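You operate a simulated robot arm through the tools that you are given. There is no shell and no other tool. Be economical: measure what you need, move in short steps, check, and stop when the job is done.

The job below is to be done with a simulated two-armed robot. You get a single attempt, and the scene is never put back.

## Task
Pick up the small yellow cone with one hand, pass it to the other hand and put it on the top of the side table.

It is judged by the outcome, as a careful person would: the job done as asked, and still so three seconds after it is handed in. It fails if anything else is knocked over, pushed out of place, dropped, spilled or broken.

## Robot
Two 6-joint arms with two-finger parallel grippers on one trunk, on a base that drives. Base frame: it is fixed to the floor where the robot stands at the start and does not move with it; the origin is under the middle of the robot, x ahead of it, y to its left, z up; the surface under the hand at the start is at about z = 0.88. Readings come in m, degrees, newtons and seconds.
The left shoulder is at the start at [0.28, 0.185, 1.08], the right one opposite. With the tool pointing down near the work surface each hand reaches from about 0.56 to 0.94 m from the robot's upright axis, wherever it stands, measured 20 degrees to its own side. Places, roughly: small yellow cone (6x6x13 cm) [0.6, -0.1, 0.6]; top of the side table [0.7, 0, 0.9]. Payload 1.57 kg a hand.
The TCP of each hand is the grasp point between the finger pads, 0.03 m short of the fingertips. In the tool frame z runs along the fingers and y along their closing line. The gripper opens to 0.08 m. The fingers are 0.017 m wide and 0.012 m thick; the gripper's body (0.04 by 0.082 m) begins 0.08 m behind the TCP.
Orientation is that of the tool frame in the base frame, as a unit quaternion [x, y, z, w]. With the fingers straight down and closing along the base's y, the tool's x points along the base's -x, its y along +y and its z along -z.

## Interface
- The arms move only by the tool drive_tool. It takes "left_motion", "right_motion" or both (then of equal length, played together; a hand with none holds still); each is a list of rows, each a list of 7 numbers: the shift along the tool's x, y, z in units of 150 mm (1.0 is 150 mm), then the turn, a rotation vector about the tool's x, y, z in units of 45 degrees (1.0 is 45 degrees), then the closure in counts, from 0 (fully open) to 255 (shut). In form: [[dx, dy, dz, wx, wy, wz, hand], ...]. A call has 1 to 10 rows; each row is the pose to reach, as a shift and turn from the pose commanded when the call began, along the tool's axes at that moment. A call with a number of a shift or a turn outside -1 to 1 is refused whole. Each row takes 0.2 s and may step no farther than 0.05 m and 8.6 degrees from the row before; otherwise, or with a gripper value out of range, the whole call is refused. A pose out of reach is approached as far as the arm can. The call stops where the force on the tool passes 40 N (or 10 N more than at its start, if that is more) or the arm is blocked; 0.2 s more then pass. The fingers move at their own pace (about 0.153 m/s each) and stop on an object; they squeeze with about 33 N. The grip force told is the motor's: it shows also when the fingers shut on nothing. Time passes only in rows, and 0.2 s behind the last, so rows that repeat a pose let the fingers close. The reply holds the time, the measured pose of the TCP, the force on the tool along the base axes, the opening and the grip force, in the units named above and with some noise, with the torque about the TCP (base axes, N m) and any sound that the robot's microphone picked up.
- Cameras (640 x 400 px; columns grow to the right, rows downward): "scene" is now at [0.229, -0.0029, 1.5066]; the picture's right is [-0.01, -1.00, 0.00], its down [-0.86, 0.01, -0.52] and it looks along [0.52, -0.01, -0.86] (base axes); focal length 249 px, centre (320, 200). "left" rides on the left gripper at [0.072, 0.007, -0.122] in its tool frame; the picture's right is [-0.09, 1.00, 0.00], its down [-0.84, -0.08, -0.54] and it looks along [-0.54, -0.05, 0.84] (tool axes); focal length 238 px, centre (320, 200). "right" rides on the right gripper at [0.072, -0.007, -0.122] in its tool frame; the picture's right is [0.09, 1.00, 0.00], its down [-0.84, 0.08, -0.54] and it looks along [-0.54, 0.05, 0.84] (tool axes); focal length 238 px, centre (320, 200). There is no depth. A picture from a camera that has moved, and an enlarged one, comes with that camera's place and axes in the base frame and with its lens.
- grab_frame(camera): a new picture of that camera. The clock stands still meanwhile.
- move_column(by): slides the trunk up (or, below 0, down) by that many m; the arms and the scene camera ride with it, the base frame stays. It gives what a move gives, with no picture.
- steer(legs): drives the robot by 1 to 6 legs, each [ahead, turn to the left] in m and degrees, along the robot's own axes; the way and the turn of a leg run together, so that a leg with both is an arc; at most 1.5 m and 180 degrees a leg. The arms and the cameras ride along, it lands a little off, and it stops where it bumps. It gives what a move gives.
- head_to(pan, tilt): turns the head with the scene camera to pan (to the left, within 86 degrees either way) and tilt (down, from -29 to 69), counted from straight ahead of the robot. It gives what a move gives.
- enlarge(camera, box): a new picture of the part [left, top, right, bottom] of that camera's present view, enlarged. The clock stands still meanwhile.
- close_job(): hands the job in; it is judged then, once.

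Work in short steps. Places have to be worked out from the pictures, the camera data and where the tool is seen: move nearer, look again, correct. Check each grasp and each placing, and mend what went wrong. You have 120 turns and 92 pictures in all, those below and enlarged ones among them. Open the grippers and draw the arms clear of the work before you hand the job in, unless the task says otherwise; then end with one line.

The tools are called as name(argument=value, ...) on one line, values as JSON. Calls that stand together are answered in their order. drive_tool: Moves the arms, as the interface text tells. Its arguments: {"type":"object","properties":{"left_motion":{"type":"array","items":{"type":"array","items":{"type":"number"}}},"right_motion":{"type":"array","items":{"type":"array","items":{"type":"number"}}}},"required":[]} The other tools are called the same way: move_column (by) slides the trunk up or down; steer (legs) drives the base; head_to (pan, tilt) turns the head that bears the scene camera; grab_frame (camera) takes a picture; enlarge (camera, box) takes an enlarged picture of a part of a camera's view; close_job () hands the job in.

At the start:

```text
t: 0.0
left_tool_pos: [0.5339, 0.2934, 1.1549]
left_tcp_rot: [-0.003, 1.0, 0.0, 0.0]
left_wrist_force: [0.2, -0.1, 0.0]
left_torque: [0.04, -0.01, -0.02]
left_finger_gap: 0.0804
left_finger_force: 0.1
right_tool_pos: [0.5677, -0.2196, 1.1018]
right_tcp_rot: [-0.002, 1.0, 0.0, 0.001]
right_wrist_force: [-0.3, -0.5, -1.0]
right_torque: [-0.05, 0.04, 0.01]
right_finger_gap: 0.0801
right_finger_force: 0.0
trunk travel left (down, up): [-0.775, 0.215]
robot x, y, heading: [0.0035, 0.0019, -0.0]
head pan, tilt: [-0.8, 58.8]
```

scene: 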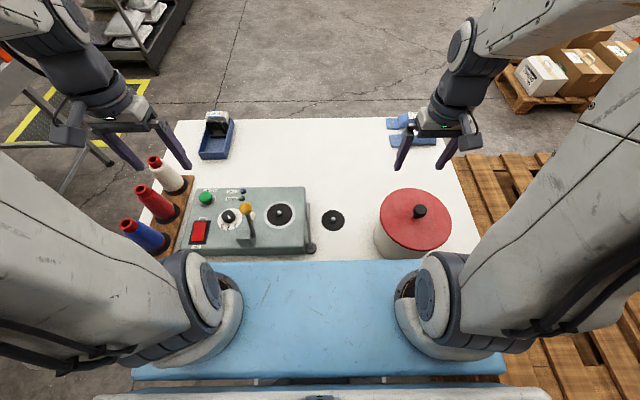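
right: 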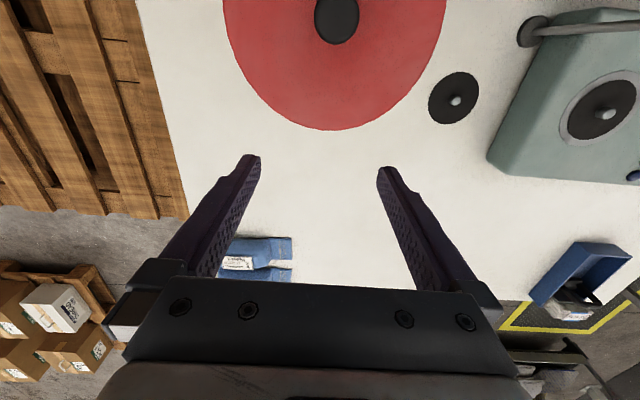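
left: 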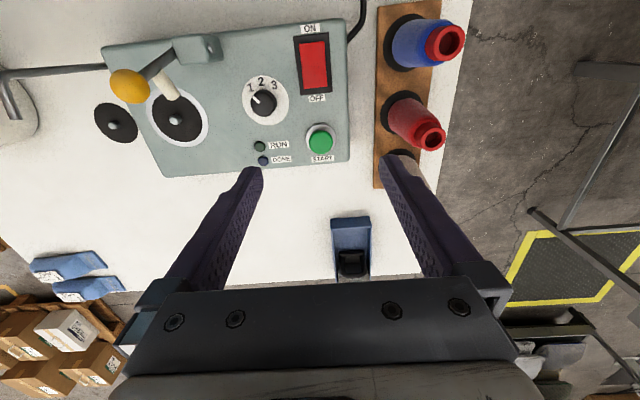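

The cone isn't visible in the first pictures; its listed height (0.6) is below the table top. I'll look around with the head first.

head_to(pan=0, tilt=20)

grab_frame(camera="scene")

head_to(pan=0, tilt=69)

grab_frame(camera="scene")

```text
t: 1.1
left_tool_pos: [0.5336, 0.2929, 1.1546]
left_tcp_rot: [-0.001, 1.0, -0.001, 0.0]
left_wrist_force: [-0.3, -0.6, -0.5]
left_torque: [0.05, -0.02, 0.01]
left_finger_gap: 0.0801
left_finger_force: 0.1
right_tool_pos: [0.5669, -0.2194, 1.1016]
right_tcp_rot: [-0.002, 1.0, 0.0, 0.001]
right_wrist_force: [-0.3, 0.8, 0.3]
right_torque: [-0.01, 0.0, -0.02]
right_finger_gap: 0.0797
right_finger_force: 0.0
trunk travel left (down, up): [-0.775, 0.215]
robot x, y, heading: [0.0011, -0.0015, 0.5]
head pan, tilt: [0.0, 20.0]
```

```text
88 pictures are left
camera scene: at [0.2541, -0.0019, 1.5633], right [0.0, -1.0, 0.0], down [-0.34, 0.0, -0.94], along [0.94, 0.0, -0.34], focal length 249 px, centre (320, 200)
```

scene: 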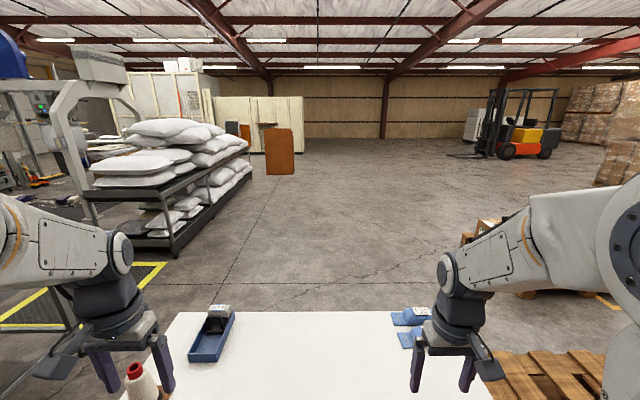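

```text
t: 2.2
left_tool_pos: [0.5343, 0.2932, 1.1541]
left_tcp_rot: [-0.002, 1.0, 0.0, 0.0]
left_wrist_force: [0.8, 0.2, -0.3]
left_torque: [-0.02, -0.02, -0.02]
left_finger_gap: 0.0801
left_finger_force: 0.1
right_tool_pos: [0.5669, -0.2198, 1.1002]
right_tcp_rot: [-0.001, 1.0, -0.001, 0.0]
right_wrist_force: [-0.1, -0.3, -0.5]
right_torque: [0.03, 0.0, 0.0]
right_finger_gap: 0.08
right_finger_force: 0.1
trunk travel left (down, up): [-0.775, 0.215]
robot x, y, heading: [-0.0001, 0.0031, -0.2]
head pan, tilt: [0.0, 68.8]
```

```text
87 pictures are left
camera scene: at [0.217, -0.0019, 1.4959], right [0.0, -1.0, 0.0], down [-0.93, 0.0, -0.36], along [0.36, 0.0, -0.93], focal length 249 px, centre (320, 200)
```

scene: 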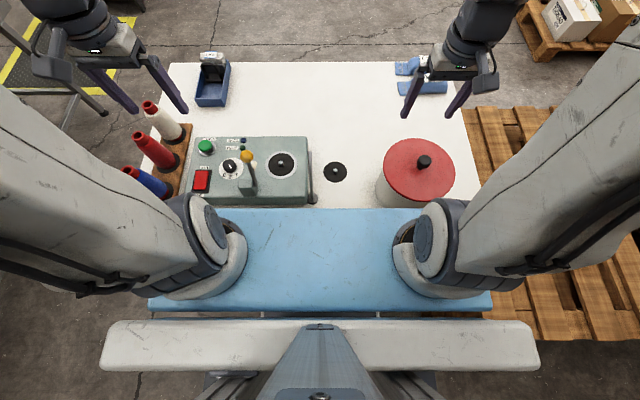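

Cone not visible on top; likely beneath the table or elsewhere. I look to both sides before driving.

head_to(pan=75, tilt=40)

grab_frame(camera="scene")

head_to(pan=-75, tilt=40)

grab_frame(camera="scene")

```text
t: 3.7
left_tool_pos: [0.5336, 0.2934, 1.1543]
left_tcp_rot: [-0.002, 1.0, 0.0, 0.0]
left_wrist_force: [0.2, 1.0, 0.6]
left_torque: [-0.02, 0.01, 0.01]
left_finger_gap: 0.0799
left_finger_force: 0.1
right_tool_pos: [0.5687, -0.2198, 1.1023]
right_tcp_rot: [-0.002, 1.0, 0.0, 0.0]
right_wrist_force: [0.3, -0.7, -0.3]
right_torque: [0.02, -0.02, 0.02]
right_finger_gap: 0.0802
right_finger_force: 0.0
trunk travel left (down, up): [-0.775, 0.215]
robot x, y, heading: [-0.0003, 0.0005, 0.1]
head pan, tilt: [75.0, 40.0]
```

```text
86 pictures are left
camera scene: at [0.1831, 0.0802, 1.532], right [0.97, -0.26, 0.0], down [-0.17, -0.62, -0.77], along [0.2, 0.74, -0.64], focal length 249 px, centre (320, 200)
```

scene: 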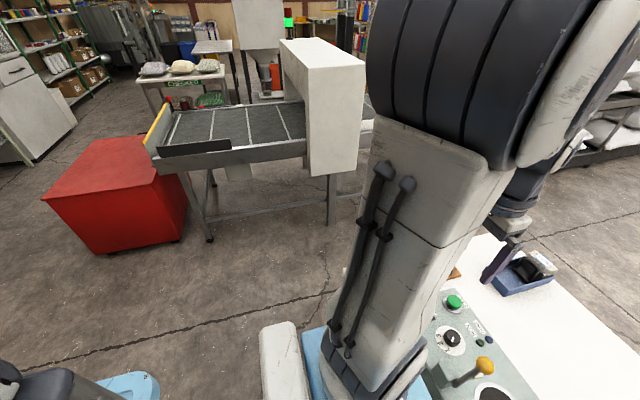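

```text
t: 6.0
left_tool_pos: [0.5351, 0.2929, 1.1549]
left_tcp_rot: [-0.002, 1.0, 0.0, 0.0]
left_wrist_force: [0.4, 0.3, 0.1]
left_torque: [0.0, 0.01, 0.0]
left_finger_gap: 0.0801
left_finger_force: 0.0
right_tool_pos: [0.567, -0.2194, 1.1018]
right_tcp_rot: [-0.002, 1.0, 0.0, 0.001]
right_wrist_force: [-0.2, -0.1, 0.1]
right_torque: [0.04, 0.02, 0.0]
right_finger_gap: 0.0798
right_finger_force: 0.2
trunk travel left (down, up): [-0.775, 0.215]
robot x, y, heading: [0.0001, -0.0016, 0.2]
head pan, tilt: [-75.0, 40.0]
```

```text
85 pictures are left
camera scene: at [0.183, -0.084, 1.532], right [-0.97, -0.26, 0.0], down [-0.17, 0.62, -0.77], along [0.2, -0.74, -0.64], focal length 249 px, centre (320, 200)
```

scene: 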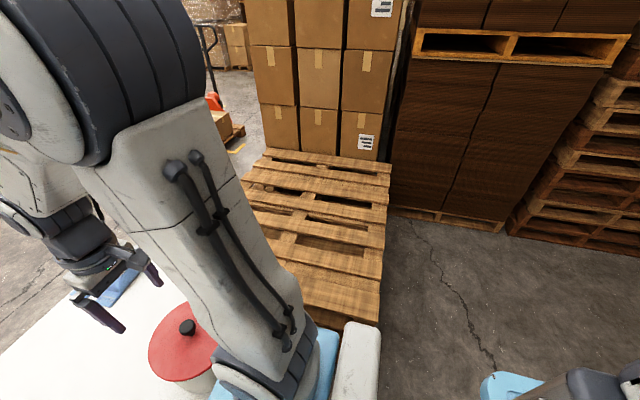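

The light blue panel appears to be the robot's own shoulder beam; the cone must be under the table, so I back off 0.7 m and look from there.

steer(legs=[[-0.7, 0]])

head_to(pan=0, tilt=45)

grab_frame(camera="scene")

```text
t: 9.9
left_tool_pos: [-0.1689, 0.2933, 1.1533]
left_tcp_rot: [-0.001, 1.0, 0.001, 0.0]
left_wrist_force: [-0.3, -0.7, -0.1]
left_torque: [0.02, 0.01, -0.01]
left_finger_gap: 0.0798
left_finger_force: 0.0
right_tool_pos: [-0.1336, -0.2186, 1.1013]
right_tcp_rot: [-0.001, 1.0, -0.001, -0.001]
right_wrist_force: [0.4, -0.1, -0.6]
right_torque: [-0.01, 0.0, 0.01]
right_finger_gap: 0.0797
right_finger_force: 0.1
trunk travel left (down, up): [-0.775, 0.215]
robot x, y, heading: [-0.7015, -0.0029, -0.2]
head pan, tilt: [-75.0, 40.0]
```

```text
t: 11.4
left_tool_pos: [-0.1692, 0.2939, 1.1539]
left_tcp_rot: [-0.001, 1.0, 0.0, 0.0]
left_wrist_force: [0.0, -0.3, 0.3]
left_torque: [0.01, 0.0, 0.01]
left_finger_gap: 0.0801
left_finger_force: 0.0
right_tool_pos: [-0.1345, -0.2194, 1.1015]
right_tcp_rot: [-0.002, 1.0, 0.0, 0.0]
right_wrist_force: [0.7, 0.4, -0.7]
right_torque: [-0.03, 0.01, 0.0]
right_finger_gap: 0.0798
right_finger_force: 0.1
trunk travel left (down, up): [-0.775, 0.215]
robot x, y, heading: [-0.7062, -0.0006, 0.1]
head pan, tilt: [0.0, 45.0]
```

```text
84 pictures are left
camera scene: at [-0.4603, -0.002, 1.5247], right [0.0, -1.0, 0.0], down [-0.71, 0.0, -0.71], along [0.71, 0.0, -0.71], focal length 249 px, centre (320, 200)
```

scene: 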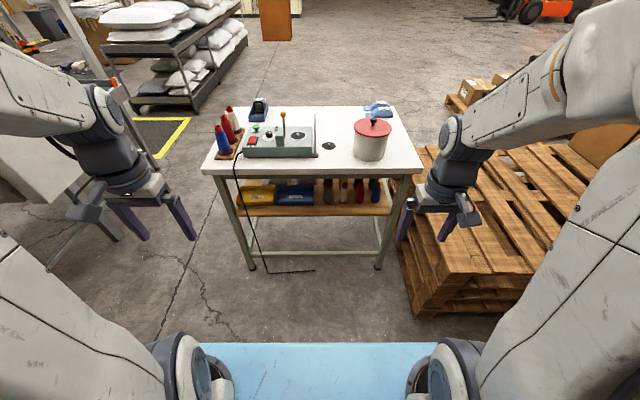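

A shelf below the table top holds cones. I lower the trunk to see into it.

move_column(by=-0.55)

head_to(pan=0, tilt=18)

grab_frame(camera="scene")

enlarge(camera="scene", box=[220, 120, 420, 245])

```text
refused: -0.55 is not a number from -0.4 to 0.4
```

```text
t: 12.3
left_tool_pos: [-0.1689, 0.293, 1.1551]
left_tcp_rot: [-0.002, 1.0, 0.0, 0.001]
left_wrist_force: [0.5, 0.5, -0.4]
left_torque: [0.0, 0.05, -0.02]
left_finger_gap: 0.08
left_finger_force: 0.0
right_tool_pos: [-0.1344, -0.2186, 1.1017]
right_tcp_rot: [-0.002, 1.0, 0.0, 0.0]
right_wrist_force: [0.3, -0.5, -0.1]
right_torque: [-0.04, -0.02, 0.0]
right_finger_gap: 0.0799
right_finger_force: 0.1
trunk travel left (down, up): [-0.775, 0.215]
robot x, y, heading: [-0.7054, -0.0054, 0.3]
head pan, tilt: [0.0, 18.0]
```

```text
83 pictures are left
camera scene: at [-0.4483, -0.0019, 1.5666], right [0.0, -1.0, 0.0], down [-0.31, 0.0, -0.95], along [0.95, 0.0, -0.31], focal length 249 px, centre (320, 200)
```

scene: 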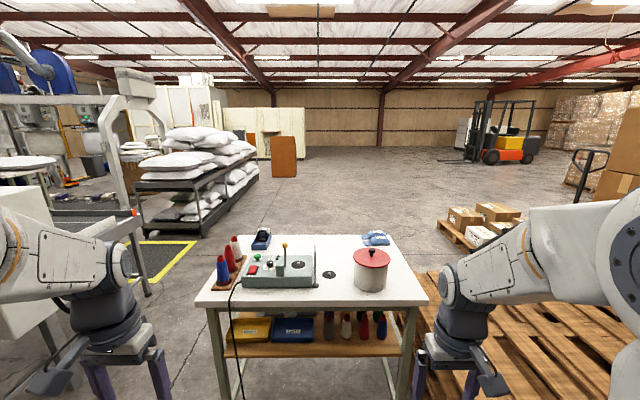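

```text
3.20 times, centred on (320, 182) of scene
camera zoom: at [-0.4483, -0.0019, 1.5666], right [0.0, -1.0, 0.0], down [-0.31, 0.0, -0.95], along [0.95, 0.0, -0.31], focal length 798 px, centre (320, 256)
```

zoom: 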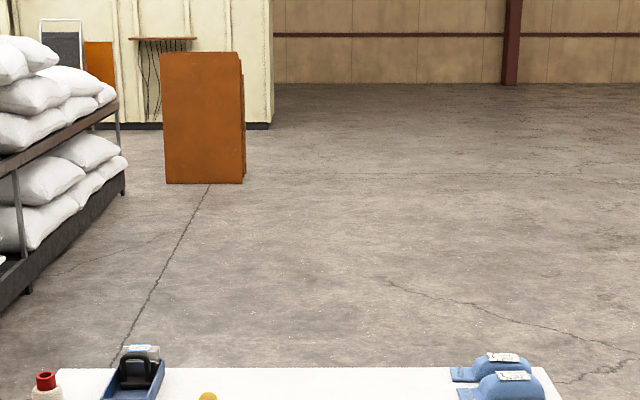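

Column steps are limited to 0.4 m; I lower by 0.4 and then 0.2 and look.

move_column(by=-0.4)

move_column(by=-0.2)

grab_frame(camera="scene")

```text
t: 16.1
left_tool_pos: [-0.1689, 0.2933, 0.7537]
left_tcp_rot: [-0.001, 1.0, 0.0, 0.001]
left_wrist_force: [0.3, 1.0, 0.0]
left_torque: [0.01, 0.01, -0.01]
left_finger_gap: 0.0799
left_finger_force: 0.2
right_tool_pos: [-0.1345, -0.2199, 0.7018]
right_tcp_rot: [-0.002, 1.0, 0.0, -0.001]
right_wrist_force: [-0.4, -0.7, -0.4]
right_torque: [0.03, 0.0, -0.03]
right_finger_gap: 0.0799
right_finger_force: 0.0
trunk travel left (down, up): [-0.375, 0.615]
robot x, y, heading: [-0.704, 0.001, -0.1]
head pan, tilt: [0.0, 18.0]
```

```text
t: 18.3
left_tool_pos: [-0.1674, 0.2931, 0.5541]
left_tcp_rot: [-0.002, 1.0, 0.0, 0.0]
left_wrist_force: [-0.2, -0.4, -0.7]
left_torque: [-0.02, -0.02, -0.05]
left_finger_gap: 0.0799
left_finger_force: 0.0
right_tool_pos: [-0.1335, -0.2194, 0.5017]
right_tcp_rot: [-0.002, 1.0, 0.0, 0.0]
right_wrist_force: [0.4, -0.3, -0.6]
right_torque: [0.01, -0.02, 0.03]
right_finger_gap: 0.0799
right_finger_force: 0.1
trunk travel left (down, up): [-0.175, 0.815]
robot x, y, heading: [-0.7057, 0.0025, -0.1]
head pan, tilt: [0.0, 18.0]
```

```text
81 pictures are left
camera scene: at [-0.4483, -0.0019, 0.9667], right [0.0, -1.0, 0.0], down [-0.31, 0.0, -0.95], along [0.95, 0.0, -0.31], focal length 249 px, centre (320, 200)
```

scene: 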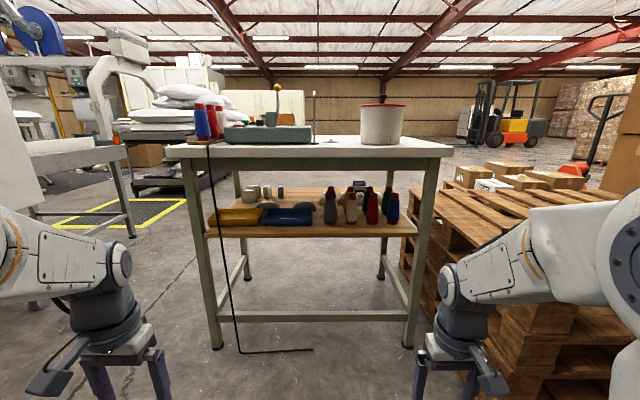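

enlarge(camera="scene", box=[310, 165, 430, 240])

enlarge(camera="scene", box=[200, 80, 470, 249])

```text
5.33 times, centred on (370, 202) of scene
camera zoom: at [-0.4483, -0.0019, 0.9667], right [0.0, -1.0, 0.0], down [-0.31, 0.0, -0.95], along [0.95, 0.0, -0.31], focal length 1330 px, centre (53, 187)
```

zoom: 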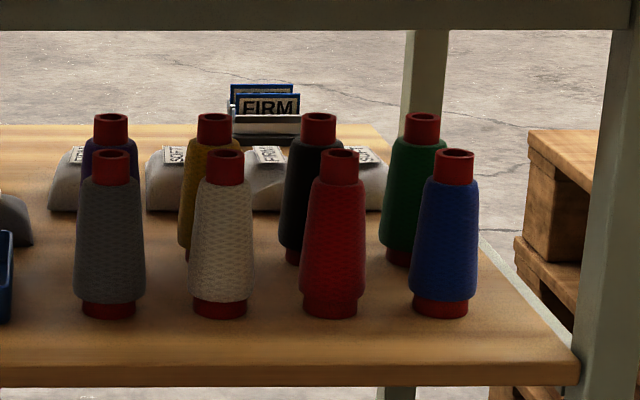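

```text
2.37 times, centred on (335, 164) of scene
camera zoom: at [-0.4483, -0.0019, 0.9667], right [0.0, -1.0, 0.0], down [-0.31, 0.0, -0.95], along [0.95, 0.0, -0.31], focal length 590 px, centre (284, 284)
```

zoom: 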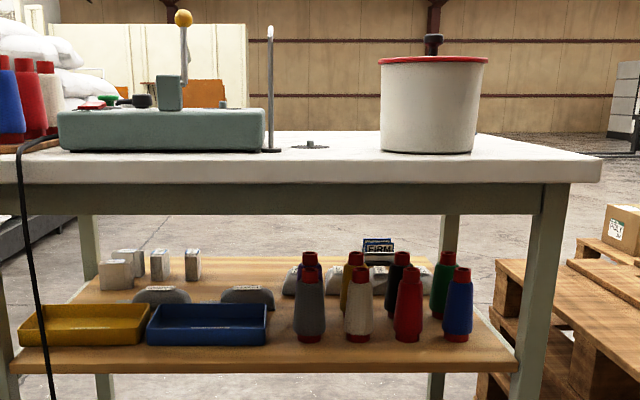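

The yellow cone is in the back row, behind the white one, about [0.59, -0.13, shelf ≈0.55]. I turn the right hand to point forward (it is well clear of the table) so I can look at the shelf closely.

drive_tool(right_motion=[[0, 0, 0, 0, -0.167, 0, 0], [0, 0, 0, 0, -0.333, 0, 0], [0, 0, 0, 0, -0.5, 0, 0], [0, 0, 0, 0, -0.667, 0, 0], [0, 0, 0, 0, -0.833, 0, 0], [0, 0, 0, 0, -1, 0, 0]])

drive_tool(right_motion=[[0, 0, 0, 0, -0.167, 0, 0], [0, 0, 0, 0, -0.333, 0, 0], [0, 0, 0, 0, -0.5, 0, 0], [0, 0, 0, 0, -0.667, 0, 0], [0, 0, 0, 0, -0.833, 0, 0], [0, 0, 0, 0, -1, 0, 0]])

grab_frame(camera="right")

grab_frame(camera="scene")

```text
t: 19.7
left_tool_pos: [-0.168, 0.2926, 0.554]
left_tcp_rot: [-0.002, 1.0, 0.0, 0.0]
left_wrist_force: [0.0, -0.3, 0.0]
left_torque: [-0.02, 0.0, -0.02]
left_finger_gap: 0.0797
left_finger_force: 0.1
right_tool_pos: [-0.0614, -0.241, 0.5509]
right_tcp_rot: [-0.008, 0.925, -0.001, 0.379]
right_wrist_force: [0.6, -0.9, -0.2]
right_torque: [0.07, 0.08, -0.03]
right_finger_gap: 0.0798
right_finger_force: 0.0
right hand out of reach, approached as far as the arm can: row 3, 4, 5, 6
trunk travel left (down, up): [-0.175, 0.815]
robot x, y, heading: [-0.7028, -0.0013, 0.0]
head pan, tilt: [0.0, 18.0]
```

```text
t: 21.1
left_tool_pos: [-0.169, 0.2929, 0.5546]
left_tcp_rot: [-0.002, 1.0, -0.001, 0.0]
left_wrist_force: [-0.8, 0.9, 0.3]
left_torque: [-0.02, 0.0, -0.02]
left_finger_gap: 0.0799
left_finger_force: 0.1
right_tool_pos: [0.0192, -0.3058, 0.5918]
right_tcp_rot: [0.006, 0.711, 0.013, 0.703]
right_wrist_force: [0.2, -0.3, 0.0]
right_torque: [0.0, -0.02, -0.01]
right_finger_gap: 0.0798
right_finger_force: 0.1
right hand out of reach, approached as far as the arm can: row 1, 2, 3, 4, 5, 6
trunk travel left (down, up): [-0.175, 0.815]
robot x, y, heading: [-0.7023, 0.0002, 0.1]
head pan, tilt: [0.0, 18.0]
```

```text
78 pictures are left
camera right: at [-0.1049, -0.3108, 0.5222], right [-0.01, 1.0, -0.07], down [-0.53, 0.05, 0.84], along [0.85, 0.05, 0.53], focal length 238 px, centre (320, 200)
```

right: 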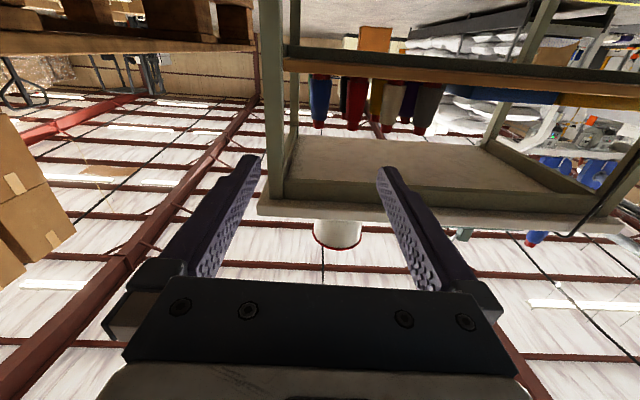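

```text
77 pictures are left
camera scene: at [-0.4483, -0.0019, 0.9667], right [0.0, -1.0, 0.0], down [-0.31, 0.0, -0.95], along [0.95, 0.0, -0.31], focal length 249 px, centre (320, 200)
```

scene: 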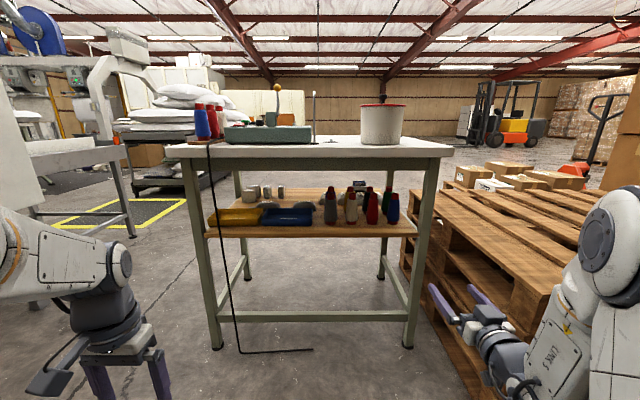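

I enlarge the wrist view to measure the opening between cone tops and the apron.

enlarge(camera="right", box=[250, 20, 490, 250])

```text
1.74 times, centred on (370, 135) of right
camera zoom: at [-0.1049, -0.3108, 0.5222], right [-0.01, 1.0, -0.07], down [-0.53, 0.05, 0.84], along [0.85, 0.05, 0.53], focal length 414 px, centre (233, 313)
```

zoom: 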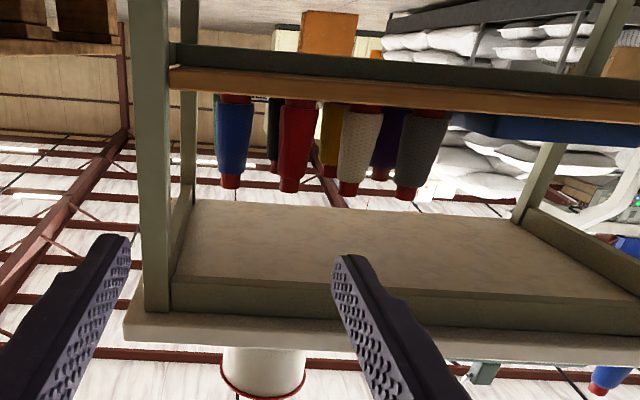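

Measured: yellow axis ≈ (0.583, −0.131), white in front ≈ (0.476, −0.128), tops ≈0.69, front apron ≈ (0.42, z 0.795). Yellow can't be lifted over white under the apron, so I'll take white out with the right hand, fetch yellow with the left, then return white exactly. I first roll the right hand so its camera sits above.

drive_tool(right_motion=[[0, 0, 0, 0, 0, 0.167, 0], [0, 0, 0, 0, 0, 0.333, 0], [0, 0, 0, 0, 0, 0.5, 0], [0, 0, 0, 0, 0, 0.667, 0], [0, 0, 0, 0, 0, 0.833, 0], [0, 0, 0, 0, 0, 1, 0]])

drive_tool(right_motion=[[0, 0, 0, 0, 0, 0.167, 0], [0, 0, 0, 0, 0, 0.333, 0], [0, 0, 0, 0, 0, 0.5, 0], [0, 0, 0, 0, 0, 0.667, 0], [0, 0, 0, 0, 0, 0.833, 0], [0, 0, 0, 0, 0, 1, 0]])

grab_frame(camera="scene")

```text
t: 22.5
left_tool_pos: [-0.1681, 0.2943, 0.5546]
left_tcp_rot: [-0.002, 1.0, -0.001, 0.0]
left_wrist_force: [0.1, -0.9, -0.2]
left_torque: [0.0, -0.01, -0.03]
left_finger_gap: 0.0801
left_finger_force: 0.1
right_tool_pos: [0.0203, -0.3051, 0.593]
right_tcp_rot: [0.271, 0.653, 0.273, 0.653]
right_wrist_force: [0.2, 0.5, -0.4]
right_torque: [0.02, -0.01, 0.02]
right_finger_gap: 0.0801
right_finger_force: 0.0
trunk travel left (down, up): [-0.175, 0.815]
robot x, y, heading: [-0.703, -0.0012, -0.0]
head pan, tilt: [0.0, 18.0]
```

```text
t: 23.9
left_tool_pos: [-0.169, 0.2918, 0.5539]
left_tcp_rot: [-0.001, 1.0, 0.001, 0.0]
left_wrist_force: [0.6, -0.4, 0.4]
left_torque: [-0.03, 0.01, 0.0]
left_finger_gap: 0.08
left_finger_force: 0.0
right_tool_pos: [0.0212, -0.3053, 0.5921]
right_tcp_rot: [0.5, 0.5, 0.502, 0.498]
right_wrist_force: [-0.2, -0.6, 0.3]
right_torque: [0.01, -0.02, 0.01]
right_finger_gap: 0.0797
right_finger_force: 0.0
trunk travel left (down, up): [-0.175, 0.815]
robot x, y, heading: [-0.7038, 0.0041, 0.4]
head pan, tilt: [0.0, 18.0]
```

```text
75 pictures are left
camera scene: at [-0.4483, -0.0019, 0.9666], right [0.0, -1.0, 0.0], down [-0.31, 0.0, -0.95], along [0.95, 0.0, -0.31], focal length 249 px, centre (320, 200)
```

scene: 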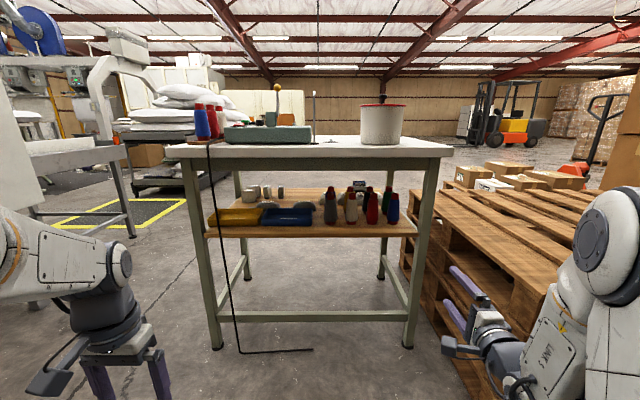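

Rolling works; I continue the right roll and pitch the left hand forward at the same time.

drive_tool(right_motion=[[0, 0, 0, 0, 0, 0.167, 0], [0, 0, 0, 0, 0, 0.333, 0], [0, 0, 0, 0, 0, 0.5, 0], [0, 0, 0, 0, 0, 0.667, 0], [0, 0, 0, 0, 0, 0.833, 0], [0, 0, 0, 0, 0, 1, 0]], left_motion=[[0, 0, 0, 0, -0.167, 0, 0], [0, 0, 0, 0, -0.333, 0, 0], [0, 0, 0, 0, -0.5, 0, 0], [0, 0, 0, 0, -0.667, 0, 0], [0, 0, 0, 0, -0.833, 0, 0], [0, 0, 0, 0, -1, 0, 0]])

drive_tool(right_motion=[[0, 0, 0, 0, 0, 0.167, 0], [0, 0, 0, 0, 0, 0.333, 0], [0, 0, 0, 0, 0, 0.5, 0], [0, 0, 0, 0, 0, 0.667, 0], [0, 0, 0, 0, 0, 0.833, 0], [0, 0, 0, 0, 0, 1, 0]], left_motion=[[0, 0, 0, 0, -0.167, 0, 0], [0, 0, 0, 0, -0.333, 0, 0], [0, 0, 0, 0, -0.5, 0, 0], [0, 0, 0, 0, -0.667, 0, 0], [0, 0, 0, 0, -0.833, 0, 0], [0, 0, 0, 0, -1, 0, 0]])

grab_frame(camera="right")

grab_frame(camera="scene")

```text
t: 25.3
left_tool_pos: [-0.1429, 0.3232, 0.5902]
left_tcp_rot: [-0.003, 0.924, 0.001, 0.383]
left_wrist_force: [-0.1, 0.2, -1.1]
left_torque: [0.01, -0.03, -0.02]
left_finger_gap: 0.0799
left_finger_force: 0.0
left hand out of reach, approached as far as the arm can: row 4, 5, 6
right_tool_pos: [0.0215, -0.3045, 0.5934]
right_tcp_rot: [0.653, 0.271, 0.655, 0.268]
right_wrist_force: [0.2, 0.6, 0.3]
right_torque: [0.04, -0.01, -0.02]
right_finger_gap: 0.08
right_finger_force: 0.2
trunk travel left (down, up): [-0.175, 0.815]
robot x, y, heading: [-0.7047, 0.0012, 0.1]
head pan, tilt: [0.0, 18.0]
```

```text
t: 26.7
left_tool_pos: [-0.1097, 0.4181, 0.5788]
left_tcp_rot: [-0.001, 0.706, 0.002, 0.709]
left_wrist_force: [-0.2, 1.1, 0.0]
left_torque: [-0.01, -0.04, -0.01]
left_finger_gap: 0.0798
left_finger_force: 0.0
left hand out of reach, approached as far as the arm can: row 1, 2, 3, 4, 5, 6
right_tool_pos: [0.0222, -0.3052, 0.5925]
right_tcp_rot: [0.707, -0.001, 0.707, -0.003]
right_wrist_force: [0.8, -0.4, -0.5]
right_torque: [-0.01, 0.01, 0.01]
right_finger_gap: 0.08
right_finger_force: 0.2
trunk travel left (down, up): [-0.175, 0.815]
robot x, y, heading: [-0.7015, 0.0048, 0.1]
head pan, tilt: [0.0, 18.0]
```

```text
74 pictures are left
camera right: at [-0.1006, -0.2987, 0.6655], right [0.0, -1.0, 0.09], down [-0.54, -0.08, -0.84], along [0.84, -0.05, -0.54], focal length 238 px, centre (320, 200)
```

right: 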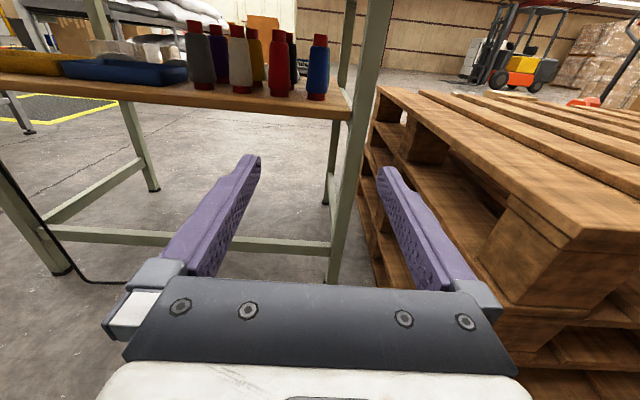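

```text
73 pictures are left
camera scene: at [-0.4484, -0.002, 0.9668], right [0.0, -1.0, 0.0], down [-0.31, 0.0, -0.95], along [0.95, 0.0, -0.31], focal length 249 px, centre (320, 200)
```

scene: 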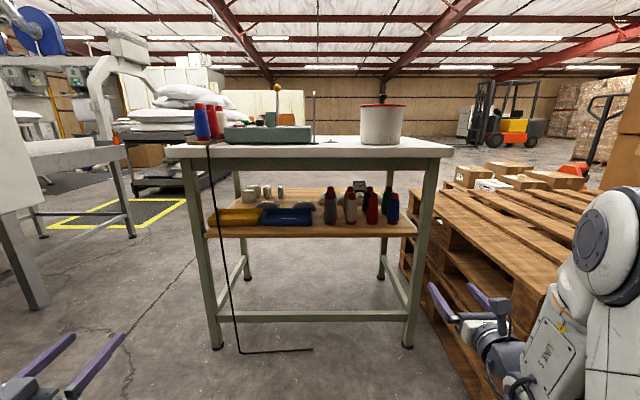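

Good. Now I roll the left hand 180° likewise, and shift the right hand toward the column of the white cone.

drive_tool(left_motion=[[0, 0, 0, 0, 0, -0.167, 0], [0, 0, 0, 0, 0, -0.333, 0], [0, 0, 0, 0, 0, -0.5, 0], [0, 0, 0, 0, 0, -0.667, 0], [0, 0, 0, 0, 0, -0.833, 0], [0, 0, 0, 0, 0, -1, 0]])

drive_tool(left_motion=[[0, 0, 0, 0, 0, -0.167, 0], [0, 0, 0, 0, 0, -0.333, 0], [0, 0, 0, 0, 0, -0.5, 0], [0, 0, 0, 0, 0, -0.667, 0], [0, 0, 0, 0, 0, -0.833, 0], [0, 0, 0, 0, 0, -1, 0]])

drive_tool(left_motion=[[0, 0, 0, 0, 0, -0.167, 0], [0, 0, 0, 0, 0, -0.333, 0], [0, 0, 0, 0, 0, -0.5, 0], [0, 0, 0, 0, 0, -0.667, 0], [0, 0, 0, 0, 0, -0.833, 0], [0, 0, 0, 0, 0, -1, 0]])

drive_tool(left_motion=[[0, 0, 0, 0, 0, -0.167, 0], [0, 0, 0, 0, 0, -0.333, 0], [0, 0, 0, 0, 0, -0.5, 0], [0, 0, 0, 0, 0, -0.667, 0], [0, 0, 0, 0, 0, -0.833, 0], [0, 0, 0, 0, 0, -1, 0]])

move_column(by=0.1)

drive_tool(right_motion=[[0, -0.25, 0, 0, 0, 0, 0], [0, -0.5, 0, 0, 0, 0, 0], [0, -0.75, 0, 0, 0, 0, 0], [0, -1.0, 0, 0, 0, 0, 0]])

```text
t: 28.1
left_tool_pos: [-0.1102, 0.4174, 0.5793]
left_tcp_rot: [-0.272, 0.653, -0.272, 0.653]
left_wrist_force: [-0.6, 0.9, -0.5]
left_torque: [0.0, 0.01, 0.0]
left_finger_gap: 0.0802
left_finger_force: 0.1
right_tool_pos: [0.0219, -0.3061, 0.5922]
right_tcp_rot: [0.708, 0.001, 0.706, -0.001]
right_wrist_force: [-0.3, -0.9, 0.4]
right_torque: [0.0, -0.01, 0.03]
right_finger_gap: 0.0802
right_finger_force: 0.0
trunk travel left (down, up): [-0.175, 0.815]
robot x, y, heading: [-0.6988, 0.0001, -0.1]
head pan, tilt: [0.0, 18.0]
```

```text
t: 29.5
left_tool_pos: [-0.1111, 0.4171, 0.5785]
left_tcp_rot: [0.501, -0.499, 0.5, -0.499]
left_wrist_force: [-0.8, 0.2, -0.6]
left_torque: [-0.01, -0.02, 0.03]
left_finger_gap: 0.0802
left_finger_force: 0.0
right_tool_pos: [0.0222, -0.3048, 0.5927]
right_tcp_rot: [0.707, 0.002, 0.707, -0.002]
right_wrist_force: [0.1, -0.3, 0.1]
right_torque: [-0.01, 0.05, 0.0]
right_finger_gap: 0.0799
right_finger_force: 0.0
trunk travel left (down, up): [-0.175, 0.815]
robot x, y, heading: [-0.7009, -0.0017, 0.1]
head pan, tilt: [0.0, 18.0]
```

```text
t: 30.9
left_tool_pos: [-0.1106, 0.4179, 0.5776]
left_tcp_rot: [0.654, -0.27, 0.653, -0.269]
left_wrist_force: [-0.3, -0.3, -0.6]
left_torque: [-0.01, 0.0, -0.02]
left_finger_gap: 0.0801
left_finger_force: 0.0
right_tool_pos: [0.0208, -0.3054, 0.5927]
right_tcp_rot: [0.707, 0.001, 0.707, -0.001]
right_wrist_force: [-0.9, 0.9, 0.5]
right_torque: [0.01, 0.01, -0.01]
right_finger_gap: 0.0799
right_finger_force: 0.1
trunk travel left (down, up): [-0.175, 0.815]
robot x, y, heading: [-0.7047, 0.0016, -0.3]
head pan, tilt: [0.0, 18.0]
```

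```text
t: 32.3
left_tool_pos: [-0.1087, 0.4179, 0.5793]
left_tcp_rot: [0.707, 0.002, 0.707, 0.0]
left_wrist_force: [0.2, -0.8, -0.6]
left_torque: [0.0, 0.02, 0.0]
left_finger_gap: 0.0799
left_finger_force: 0.0
right_tool_pos: [0.0219, -0.3059, 0.591]
right_tcp_rot: [0.707, 0.001, 0.707, -0.001]
right_wrist_force: [0.0, -0.6, -0.1]
right_torque: [0.02, -0.03, -0.01]
right_finger_gap: 0.0802
right_finger_force: 0.1
trunk travel left (down, up): [-0.175, 0.815]
robot x, y, heading: [-0.7027, 0.0038, 0.1]
head pan, tilt: [0.0, 18.0]
```

```text
t: 33.6
left_tool_pos: [-0.1096, 0.417, 0.6784]
left_tcp_rot: [0.707, 0.001, 0.707, -0.001]
left_wrist_force: [0.4, -0.9, 1.0]
left_torque: [0.01, 0.0, 0.04]
left_finger_gap: 0.08
left_finger_force: 0.0
right_tool_pos: [0.022, -0.3053, 0.6927]
right_tcp_rot: [0.707, 0.002, 0.707, -0.002]
right_wrist_force: [-0.4, 1.3, 0.6]
right_torque: [0.01, -0.01, -0.02]
right_finger_gap: 0.0801
right_finger_force: 0.1
trunk travel left (down, up): [-0.275, 0.715]
robot x, y, heading: [-0.7022, 0.0035, 0.2]
head pan, tilt: [0.0, 18.0]
```

```text
t: 34.6
left_tool_pos: [-0.1103, 0.418, 0.6783]
left_tcp_rot: [0.707, 0.001, 0.707, -0.001]
left_wrist_force: [0.1, -0.6, 0.3]
left_torque: [-0.01, -0.02, -0.01]
left_finger_gap: 0.0803
left_finger_force: 0.1
right_tool_pos: [0.0412, -0.2462, 0.6948]
right_tcp_rot: [0.707, 0.003, 0.707, -0.003]
right_wrist_force: [1.0, -0.9, 0.5]
right_torque: [0.01, 0.03, 0.02]
right_finger_gap: 0.0799
right_finger_force: 0.0
right hand out of reach, approached as far as the arm can: row 1, 2, 3, 4
trunk travel left (down, up): [-0.275, 0.715]
robot x, y, heading: [-0.7036, -0.0007, 0.1]
head pan, tilt: [0.0, 18.0]
```

The right arm is at its inner limit; it needs to extend. I extend forward (still short of the table) while moving in y.

drive_tool(right_motion=[[0, 0, 0.25, 0, 0, 0, 0], [0, -0.15, 0.5, 0, 0, 0, 0], [0, -0.35, 0.75, 0, 0, 0, 0], [-0.05, -0.6, 1, 0, 0, 0, 0], [-0.1, -0.79, 1, 0, 0, 0, 0]])

grab_frame(camera="right")

```text
refused: row 4 steps farther than a row can; nothing moved
```

```text
72 pictures are left
camera right: at [-0.0802, -0.2415, 0.7669], right [0.01, -1.0, 0.09], down [-0.54, -0.08, -0.84], along [0.84, -0.04, -0.54], focal length 238 px, centre (320, 200)
```

right: 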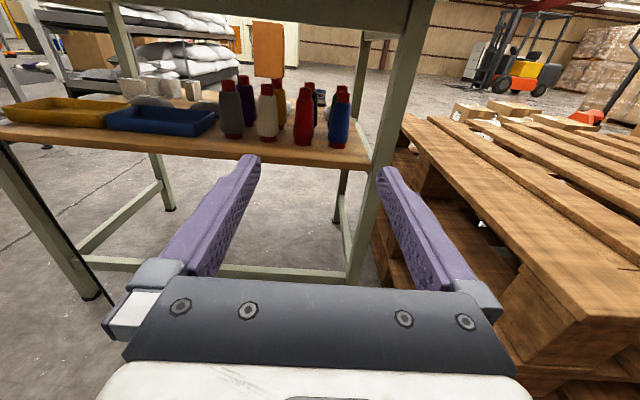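

Smaller steps this time.

drive_tool(right_motion=[[0, 0, 0.25, 0, 0, 0, 0], [0, -0.1, 0.5, 0, 0, 0, 0], [0, -0.2, 0.75, 0, 0, 0, 0], [-0.05, -0.3, 1, 0, 0, 0, 0]])

```text
t: 35.6
left_tool_pos: [-0.1101, 0.4174, 0.6784]
left_tcp_rot: [0.707, 0.001, 0.707, -0.001]
left_wrist_force: [-0.5, -0.1, 0.1]
left_torque: [-0.01, 0.01, 0.01]
left_finger_gap: 0.0799
left_finger_force: 0.1
right_tool_pos: [0.1894, -0.2525, 0.6933]
right_tcp_rot: [0.709, 0.016, 0.705, -0.016]
right_wrist_force: [0.3, 0.1, 0.2]
right_torque: [0.03, 0.01, 0.03]
right_finger_gap: 0.0797
right_finger_force: 0.0
right hand out of reach, approached as far as the arm can: row 1, 2, 3, 4
trunk travel left (down, up): [-0.275, 0.715]
robot x, y, heading: [-0.7032, -0.002, 0.1]
head pan, tilt: [0.0, 18.0]
```

Forward-pointing, the right hand won't go inward of y≈−0.25. I test whether yawing the hand inward (left) frees it.

drive_tool(right_motion=[[0, 0, 0, 0.18, 0, 0, 0], [0, 0, 0, 0.36, 0, 0, 0], [0, 0, 0, 0.54, 0, 0, 0], [0, -0.2, 0, 0.54, 0, 0, 0], [0, -0.4, 0, 0.54, 0, 0, 0]])

grab_frame(camera="scene")

```text
t: 36.8
left_tool_pos: [-0.1081, 0.416, 0.6783]
left_tcp_rot: [0.707, 0.001, 0.707, -0.001]
left_wrist_force: [-0.3, -0.2, 1.2]
left_torque: [-0.02, 0.0, 0.01]
left_finger_gap: 0.08
left_finger_force: 0.2
right_tool_pos: [0.1893, -0.1918, 0.6921]
right_tcp_rot: [0.692, 0.149, 0.69, -0.15]
right_wrist_force: [-0.2, -0.2, 0.0]
right_torque: [0.0, -0.02, -0.02]
right_finger_gap: 0.0798
right_finger_force: 0.0
trunk travel left (down, up): [-0.275, 0.715]
robot x, y, heading: [-0.7019, -0.0025, 0.3]
head pan, tilt: [0.0, 18.0]
```

```text
71 pictures are left
camera scene: at [-0.4483, -0.0021, 1.0666], right [0.0, -1.0, 0.0], down [-0.31, 0.0, -0.95], along [0.95, 0.0, -0.31], focal length 249 px, centre (320, 200)
```

scene: 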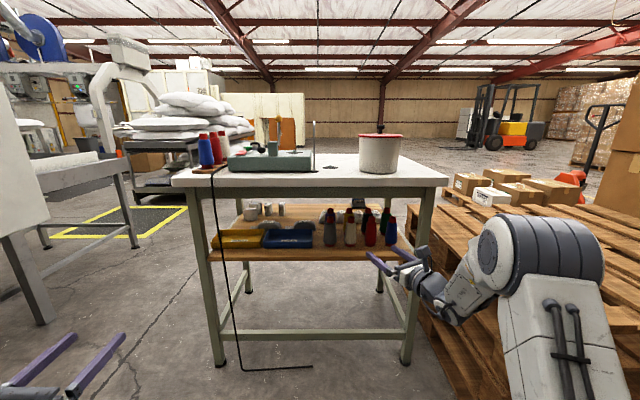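

Yaw frees it; the hand works straight ahead at about y_rel ≤ −0.25. So I shift the base ~0.13 m left by backing off at an angle and returning straight (white then lies at y_rel ≈ −0.26).

steer(legs=[[0, -20], [-0.38, 0], [0, 20]])

drive_tool(right_motion=[[0, 0.2, 0, -0.18, 0, 0, 0], [0, 0.4, 0, -0.36, 0, 0, 0], [0, 0.6, 0, -0.54, 0, 0, 0]])

```text
t: 41.4
left_tool_pos: [-0.4669, 0.5476, 0.6801]
left_tcp_rot: [0.707, -0.001, 0.707, 0.001]
left_wrist_force: [0.1, 0.7, 0.0]
left_torque: [0.01, 0.01, 0.0]
left_finger_gap: 0.0802
left_finger_force: 0.2
right_tool_pos: [-0.1673, -0.0618, 0.6921]
right_tcp_rot: [0.691, 0.15, 0.691, -0.15]
right_wrist_force: [0.8, 0.0, -0.8]
right_torque: [0.01, 0.0, 0.01]
right_finger_gap: 0.0802
right_finger_force: 0.1
trunk travel left (down, up): [-0.275, 0.715]
robot x, y, heading: [-1.0643, 0.1311, 0.3]
head pan, tilt: [0.0, 18.0]
```

```text
t: 42.2
left_tool_pos: [-0.4669, 0.5475, 0.6774]
left_tcp_rot: [0.707, 0.001, 0.707, 0.0]
left_wrist_force: [-0.6, -0.8, 0.1]
left_torque: [-0.02, 0.0, 0.02]
left_finger_gap: 0.08
left_finger_force: 0.1
right_tool_pos: [-0.131, -0.1469, 0.692]
right_tcp_rot: [0.708, 0.004, 0.706, -0.004]
right_wrist_force: [0.5, 0.2, -0.2]
right_torque: [0.02, 0.03, 0.01]
right_finger_gap: 0.0802
right_finger_force: 0.0
trunk travel left (down, up): [-0.275, 0.715]
robot x, y, heading: [-1.0591, 0.1277, -0.1]
head pan, tilt: [0.0, 18.0]
```

Retract the right hand somewhat, then drive forward to robot x≈−0.47.

drive_tool(right_motion=[[0, 0, -0.25, 0, 0, 0, 0], [0, 0, -0.5, 0, 0, 0, 0], [0, 0, -0.75, 0, 0, 0, 0], [0, 0, -1, 0, 0, 0, 0]])

steer(legs=[[0.57, 0]])

grab_frame(camera="right")

grab_frame(camera="scene")

```text
t: 43.2
left_tool_pos: [-0.4672, 0.5475, 0.6772]
left_tcp_rot: [0.707, 0.0, 0.707, 0.0]
left_wrist_force: [-1.2, 0.2, -0.1]
left_torque: [-0.01, -0.01, -0.02]
left_finger_gap: 0.0801
left_finger_force: 0.0
right_tool_pos: [-0.2806, -0.1447, 0.6927]
right_tcp_rot: [0.707, 0.001, 0.707, 0.0]
right_wrist_force: [-0.4, -0.8, 0.8]
right_torque: [-0.02, -0.02, 0.01]
right_finger_gap: 0.0801
right_finger_force: 0.1
trunk travel left (down, up): [-0.275, 0.715]
robot x, y, heading: [-1.0627, 0.1301, 0.2]
head pan, tilt: [0.0, 18.0]
```

```text
t: 46.4
left_tool_pos: [0.0997, 0.5489, 0.6785]
left_tcp_rot: [0.707, 0.001, 0.707, -0.001]
left_wrist_force: [0.2, -0.3, -0.3]
left_torque: [-0.01, 0.01, 0.02]
left_finger_gap: 0.08
left_finger_force: 0.0
right_tool_pos: [0.2848, -0.143, 0.6917]
right_tcp_rot: [0.707, 0.002, 0.707, -0.002]
right_wrist_force: [-1.0, 0.1, 0.0]
right_torque: [0.04, -0.02, 0.0]
right_finger_gap: 0.08
right_finger_force: 0.0
trunk travel left (down, up): [-0.275, 0.715]
robot x, y, heading: [-0.4918, 0.1326, 0.2]
head pan, tilt: [0.0, 18.0]
```

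```text
70 pictures are left
camera right: at [0.1639, -0.1354, 0.7646], right [0.0, -1.0, 0.09], down [-0.54, -0.08, -0.84], along [0.84, -0.05, -0.54], focal length 238 px, centre (320, 200)
```

right: 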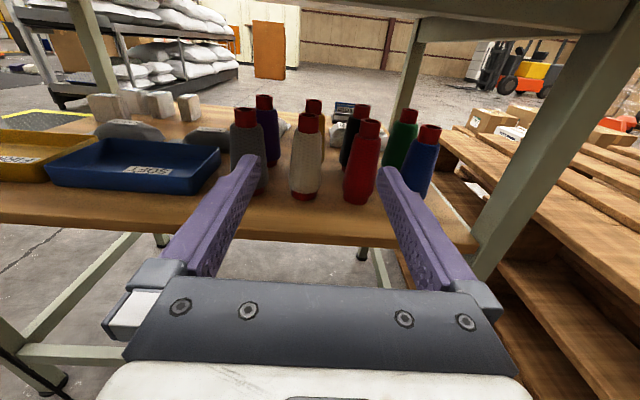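

```text
69 pictures are left
camera scene: at [-0.2393, 0.1302, 1.0666], right [0.0, -1.0, 0.0], down [-0.31, 0.0, -0.95], along [0.95, 0.0, -0.31], focal length 249 px, centre (320, 200)
```

scene: 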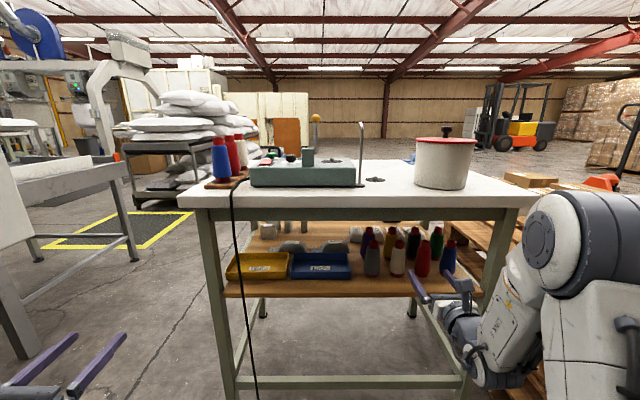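

Enlarging to measure the cone positions.

enlarge(camera="right", box=[210, 80, 450, 230])

enlarge(camera="scene", box=[340, 190, 500, 290])

```text
2.67 times, centred on (330, 155) of right
camera zoom: at [0.1639, -0.1354, 0.7646], right [0.0, -1.0, 0.09], down [-0.54, -0.08, -0.84], along [0.84, -0.05, -0.54], focal length 636 px, centre (293, 320)
```

zoom: 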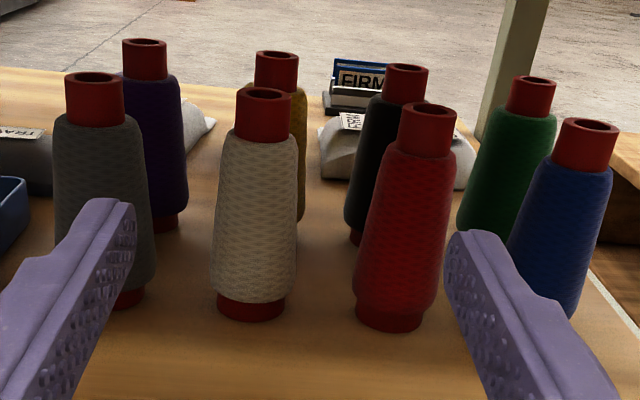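

```text
4.00 times, centred on (420, 240) of scene
camera zoom: at [-0.2393, 0.1302, 1.0666], right [0.0, -1.0, 0.0], down [-0.31, 0.0, -0.95], along [0.95, 0.0, -0.31], focal length 998 px, centre (-80, 40)
```

zoom: 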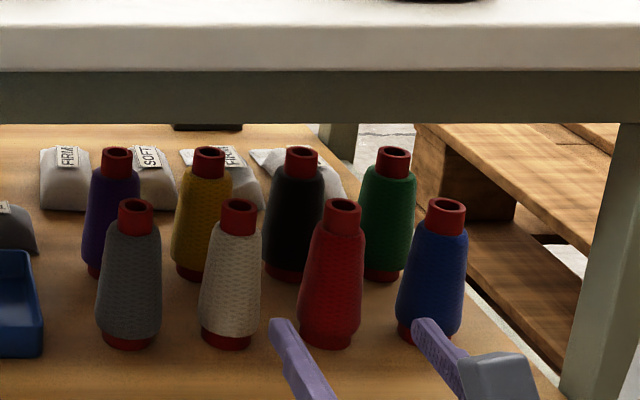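

White tube top centre ≈ (0.490, −0.128, 0.686); yellow ≈ (0.588, −0.132, 0.688). I approach white with the fingers part open, stopping just short.

drive_tool(right_motion=[[-0.03, -0.03, 0, 0, 0, 0, 80], [-0.13, -0.1, 0.25, 0, 0, 0, 80], [-0.13, -0.1, 0.5, 0, 0, 0, 80], [-0.13, -0.1, 0.75, 0, 0, 0, 80], [-0.13, -0.1, 0.9, 0, 0, 0, 80]])

grab_frame(camera="right")

enlarge(camera="scene", box=[340, 190, 500, 290])

```text
t: 47.6
left_tool_pos: [0.0992, 0.5501, 0.6787]
left_tcp_rot: [0.707, -0.001, 0.708, 0.0]
left_wrist_force: [0.2, 0.5, -0.1]
left_torque: [0.01, -0.02, 0.0]
left_finger_gap: 0.08
left_finger_force: 0.0
right_tool_pos: [0.4196, -0.1418, 0.6729]
right_tcp_rot: [0.708, 0.005, 0.707, -0.005]
right_wrist_force: [-0.6, 0.5, -0.3]
right_torque: [-0.02, 0.04, 0.01]
right_finger_gap: 0.0549
right_finger_force: 0.1
right hand out of reach, approached as far as the arm can: row 2, 3, 4, 5
trunk travel left (down, up): [-0.275, 0.715]
robot x, y, heading: [-0.4924, 0.1332, 0.1]
head pan, tilt: [0.0, 18.0]
```

```text
66 pictures are left
camera right: at [0.2986, -0.1373, 0.7472], right [0.02, -1.0, 0.09], down [-0.54, -0.09, -0.84], along [0.84, -0.03, -0.54], focal length 238 px, centre (320, 200)
```

right: 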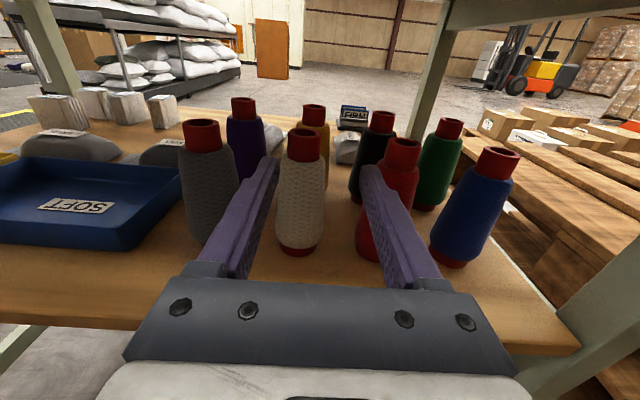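

```text
4.00 times, centred on (420, 240) of scene
camera zoom: at [-0.2394, 0.1301, 1.0667], right [0.0, -1.0, 0.0], down [-0.31, 0.0, -0.95], along [0.95, 0.0, -0.31], focal length 998 px, centre (-80, 40)
```

zoom: 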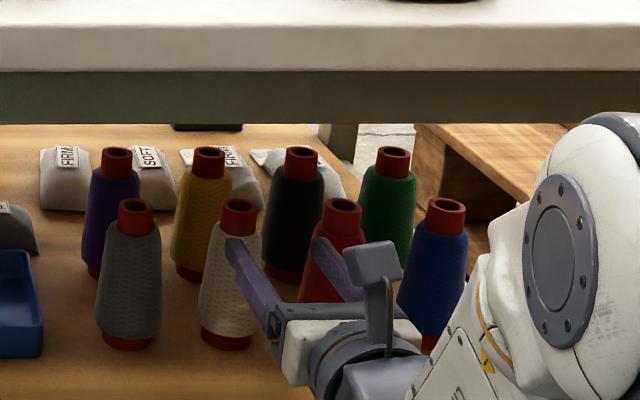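

The y-limit bites again slightly; a yaw of ~8° inward should allow y=−0.128.

drive_tool(right_motion=[[0, 0, 0, 0.18, 0, 0, 80], [0, -0.09, 0, 0.18, 0, 0, 80]])

grab_frame(camera="right")

```text
t: 48.2
left_tool_pos: [0.1001, 0.5507, 0.6781]
left_tcp_rot: [0.707, 0.0, 0.707, 0.0]
left_wrist_force: [-0.3, 0.6, -0.7]
left_torque: [0.0, 0.0, 0.02]
left_finger_gap: 0.0802
left_finger_force: 0.1
right_tool_pos: [0.42, -0.1284, 0.6744]
right_tcp_rot: [0.705, 0.053, 0.705, -0.053]
right_wrist_force: [-0.1, -0.8, 0.2]
right_torque: [-0.03, 0.0, 0.02]
right_finger_gap: 0.0547
right_finger_force: 0.1
trunk travel left (down, up): [-0.275, 0.715]
robot x, y, heading: [-0.4926, 0.1313, -0.1]
head pan, tilt: [0.0, 18.0]
```

```text
64 pictures are left
camera right: at [0.2984, -0.1393, 0.7467], right [0.14, -0.99, 0.09], down [-0.53, -0.15, -0.84], along [0.84, 0.07, -0.54], focal length 238 px, centre (320, 200)
```

right: 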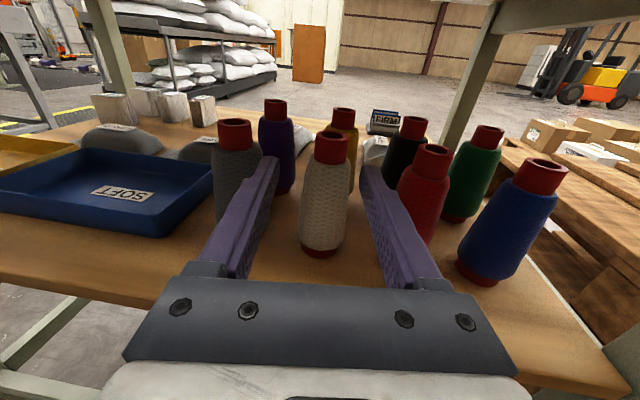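

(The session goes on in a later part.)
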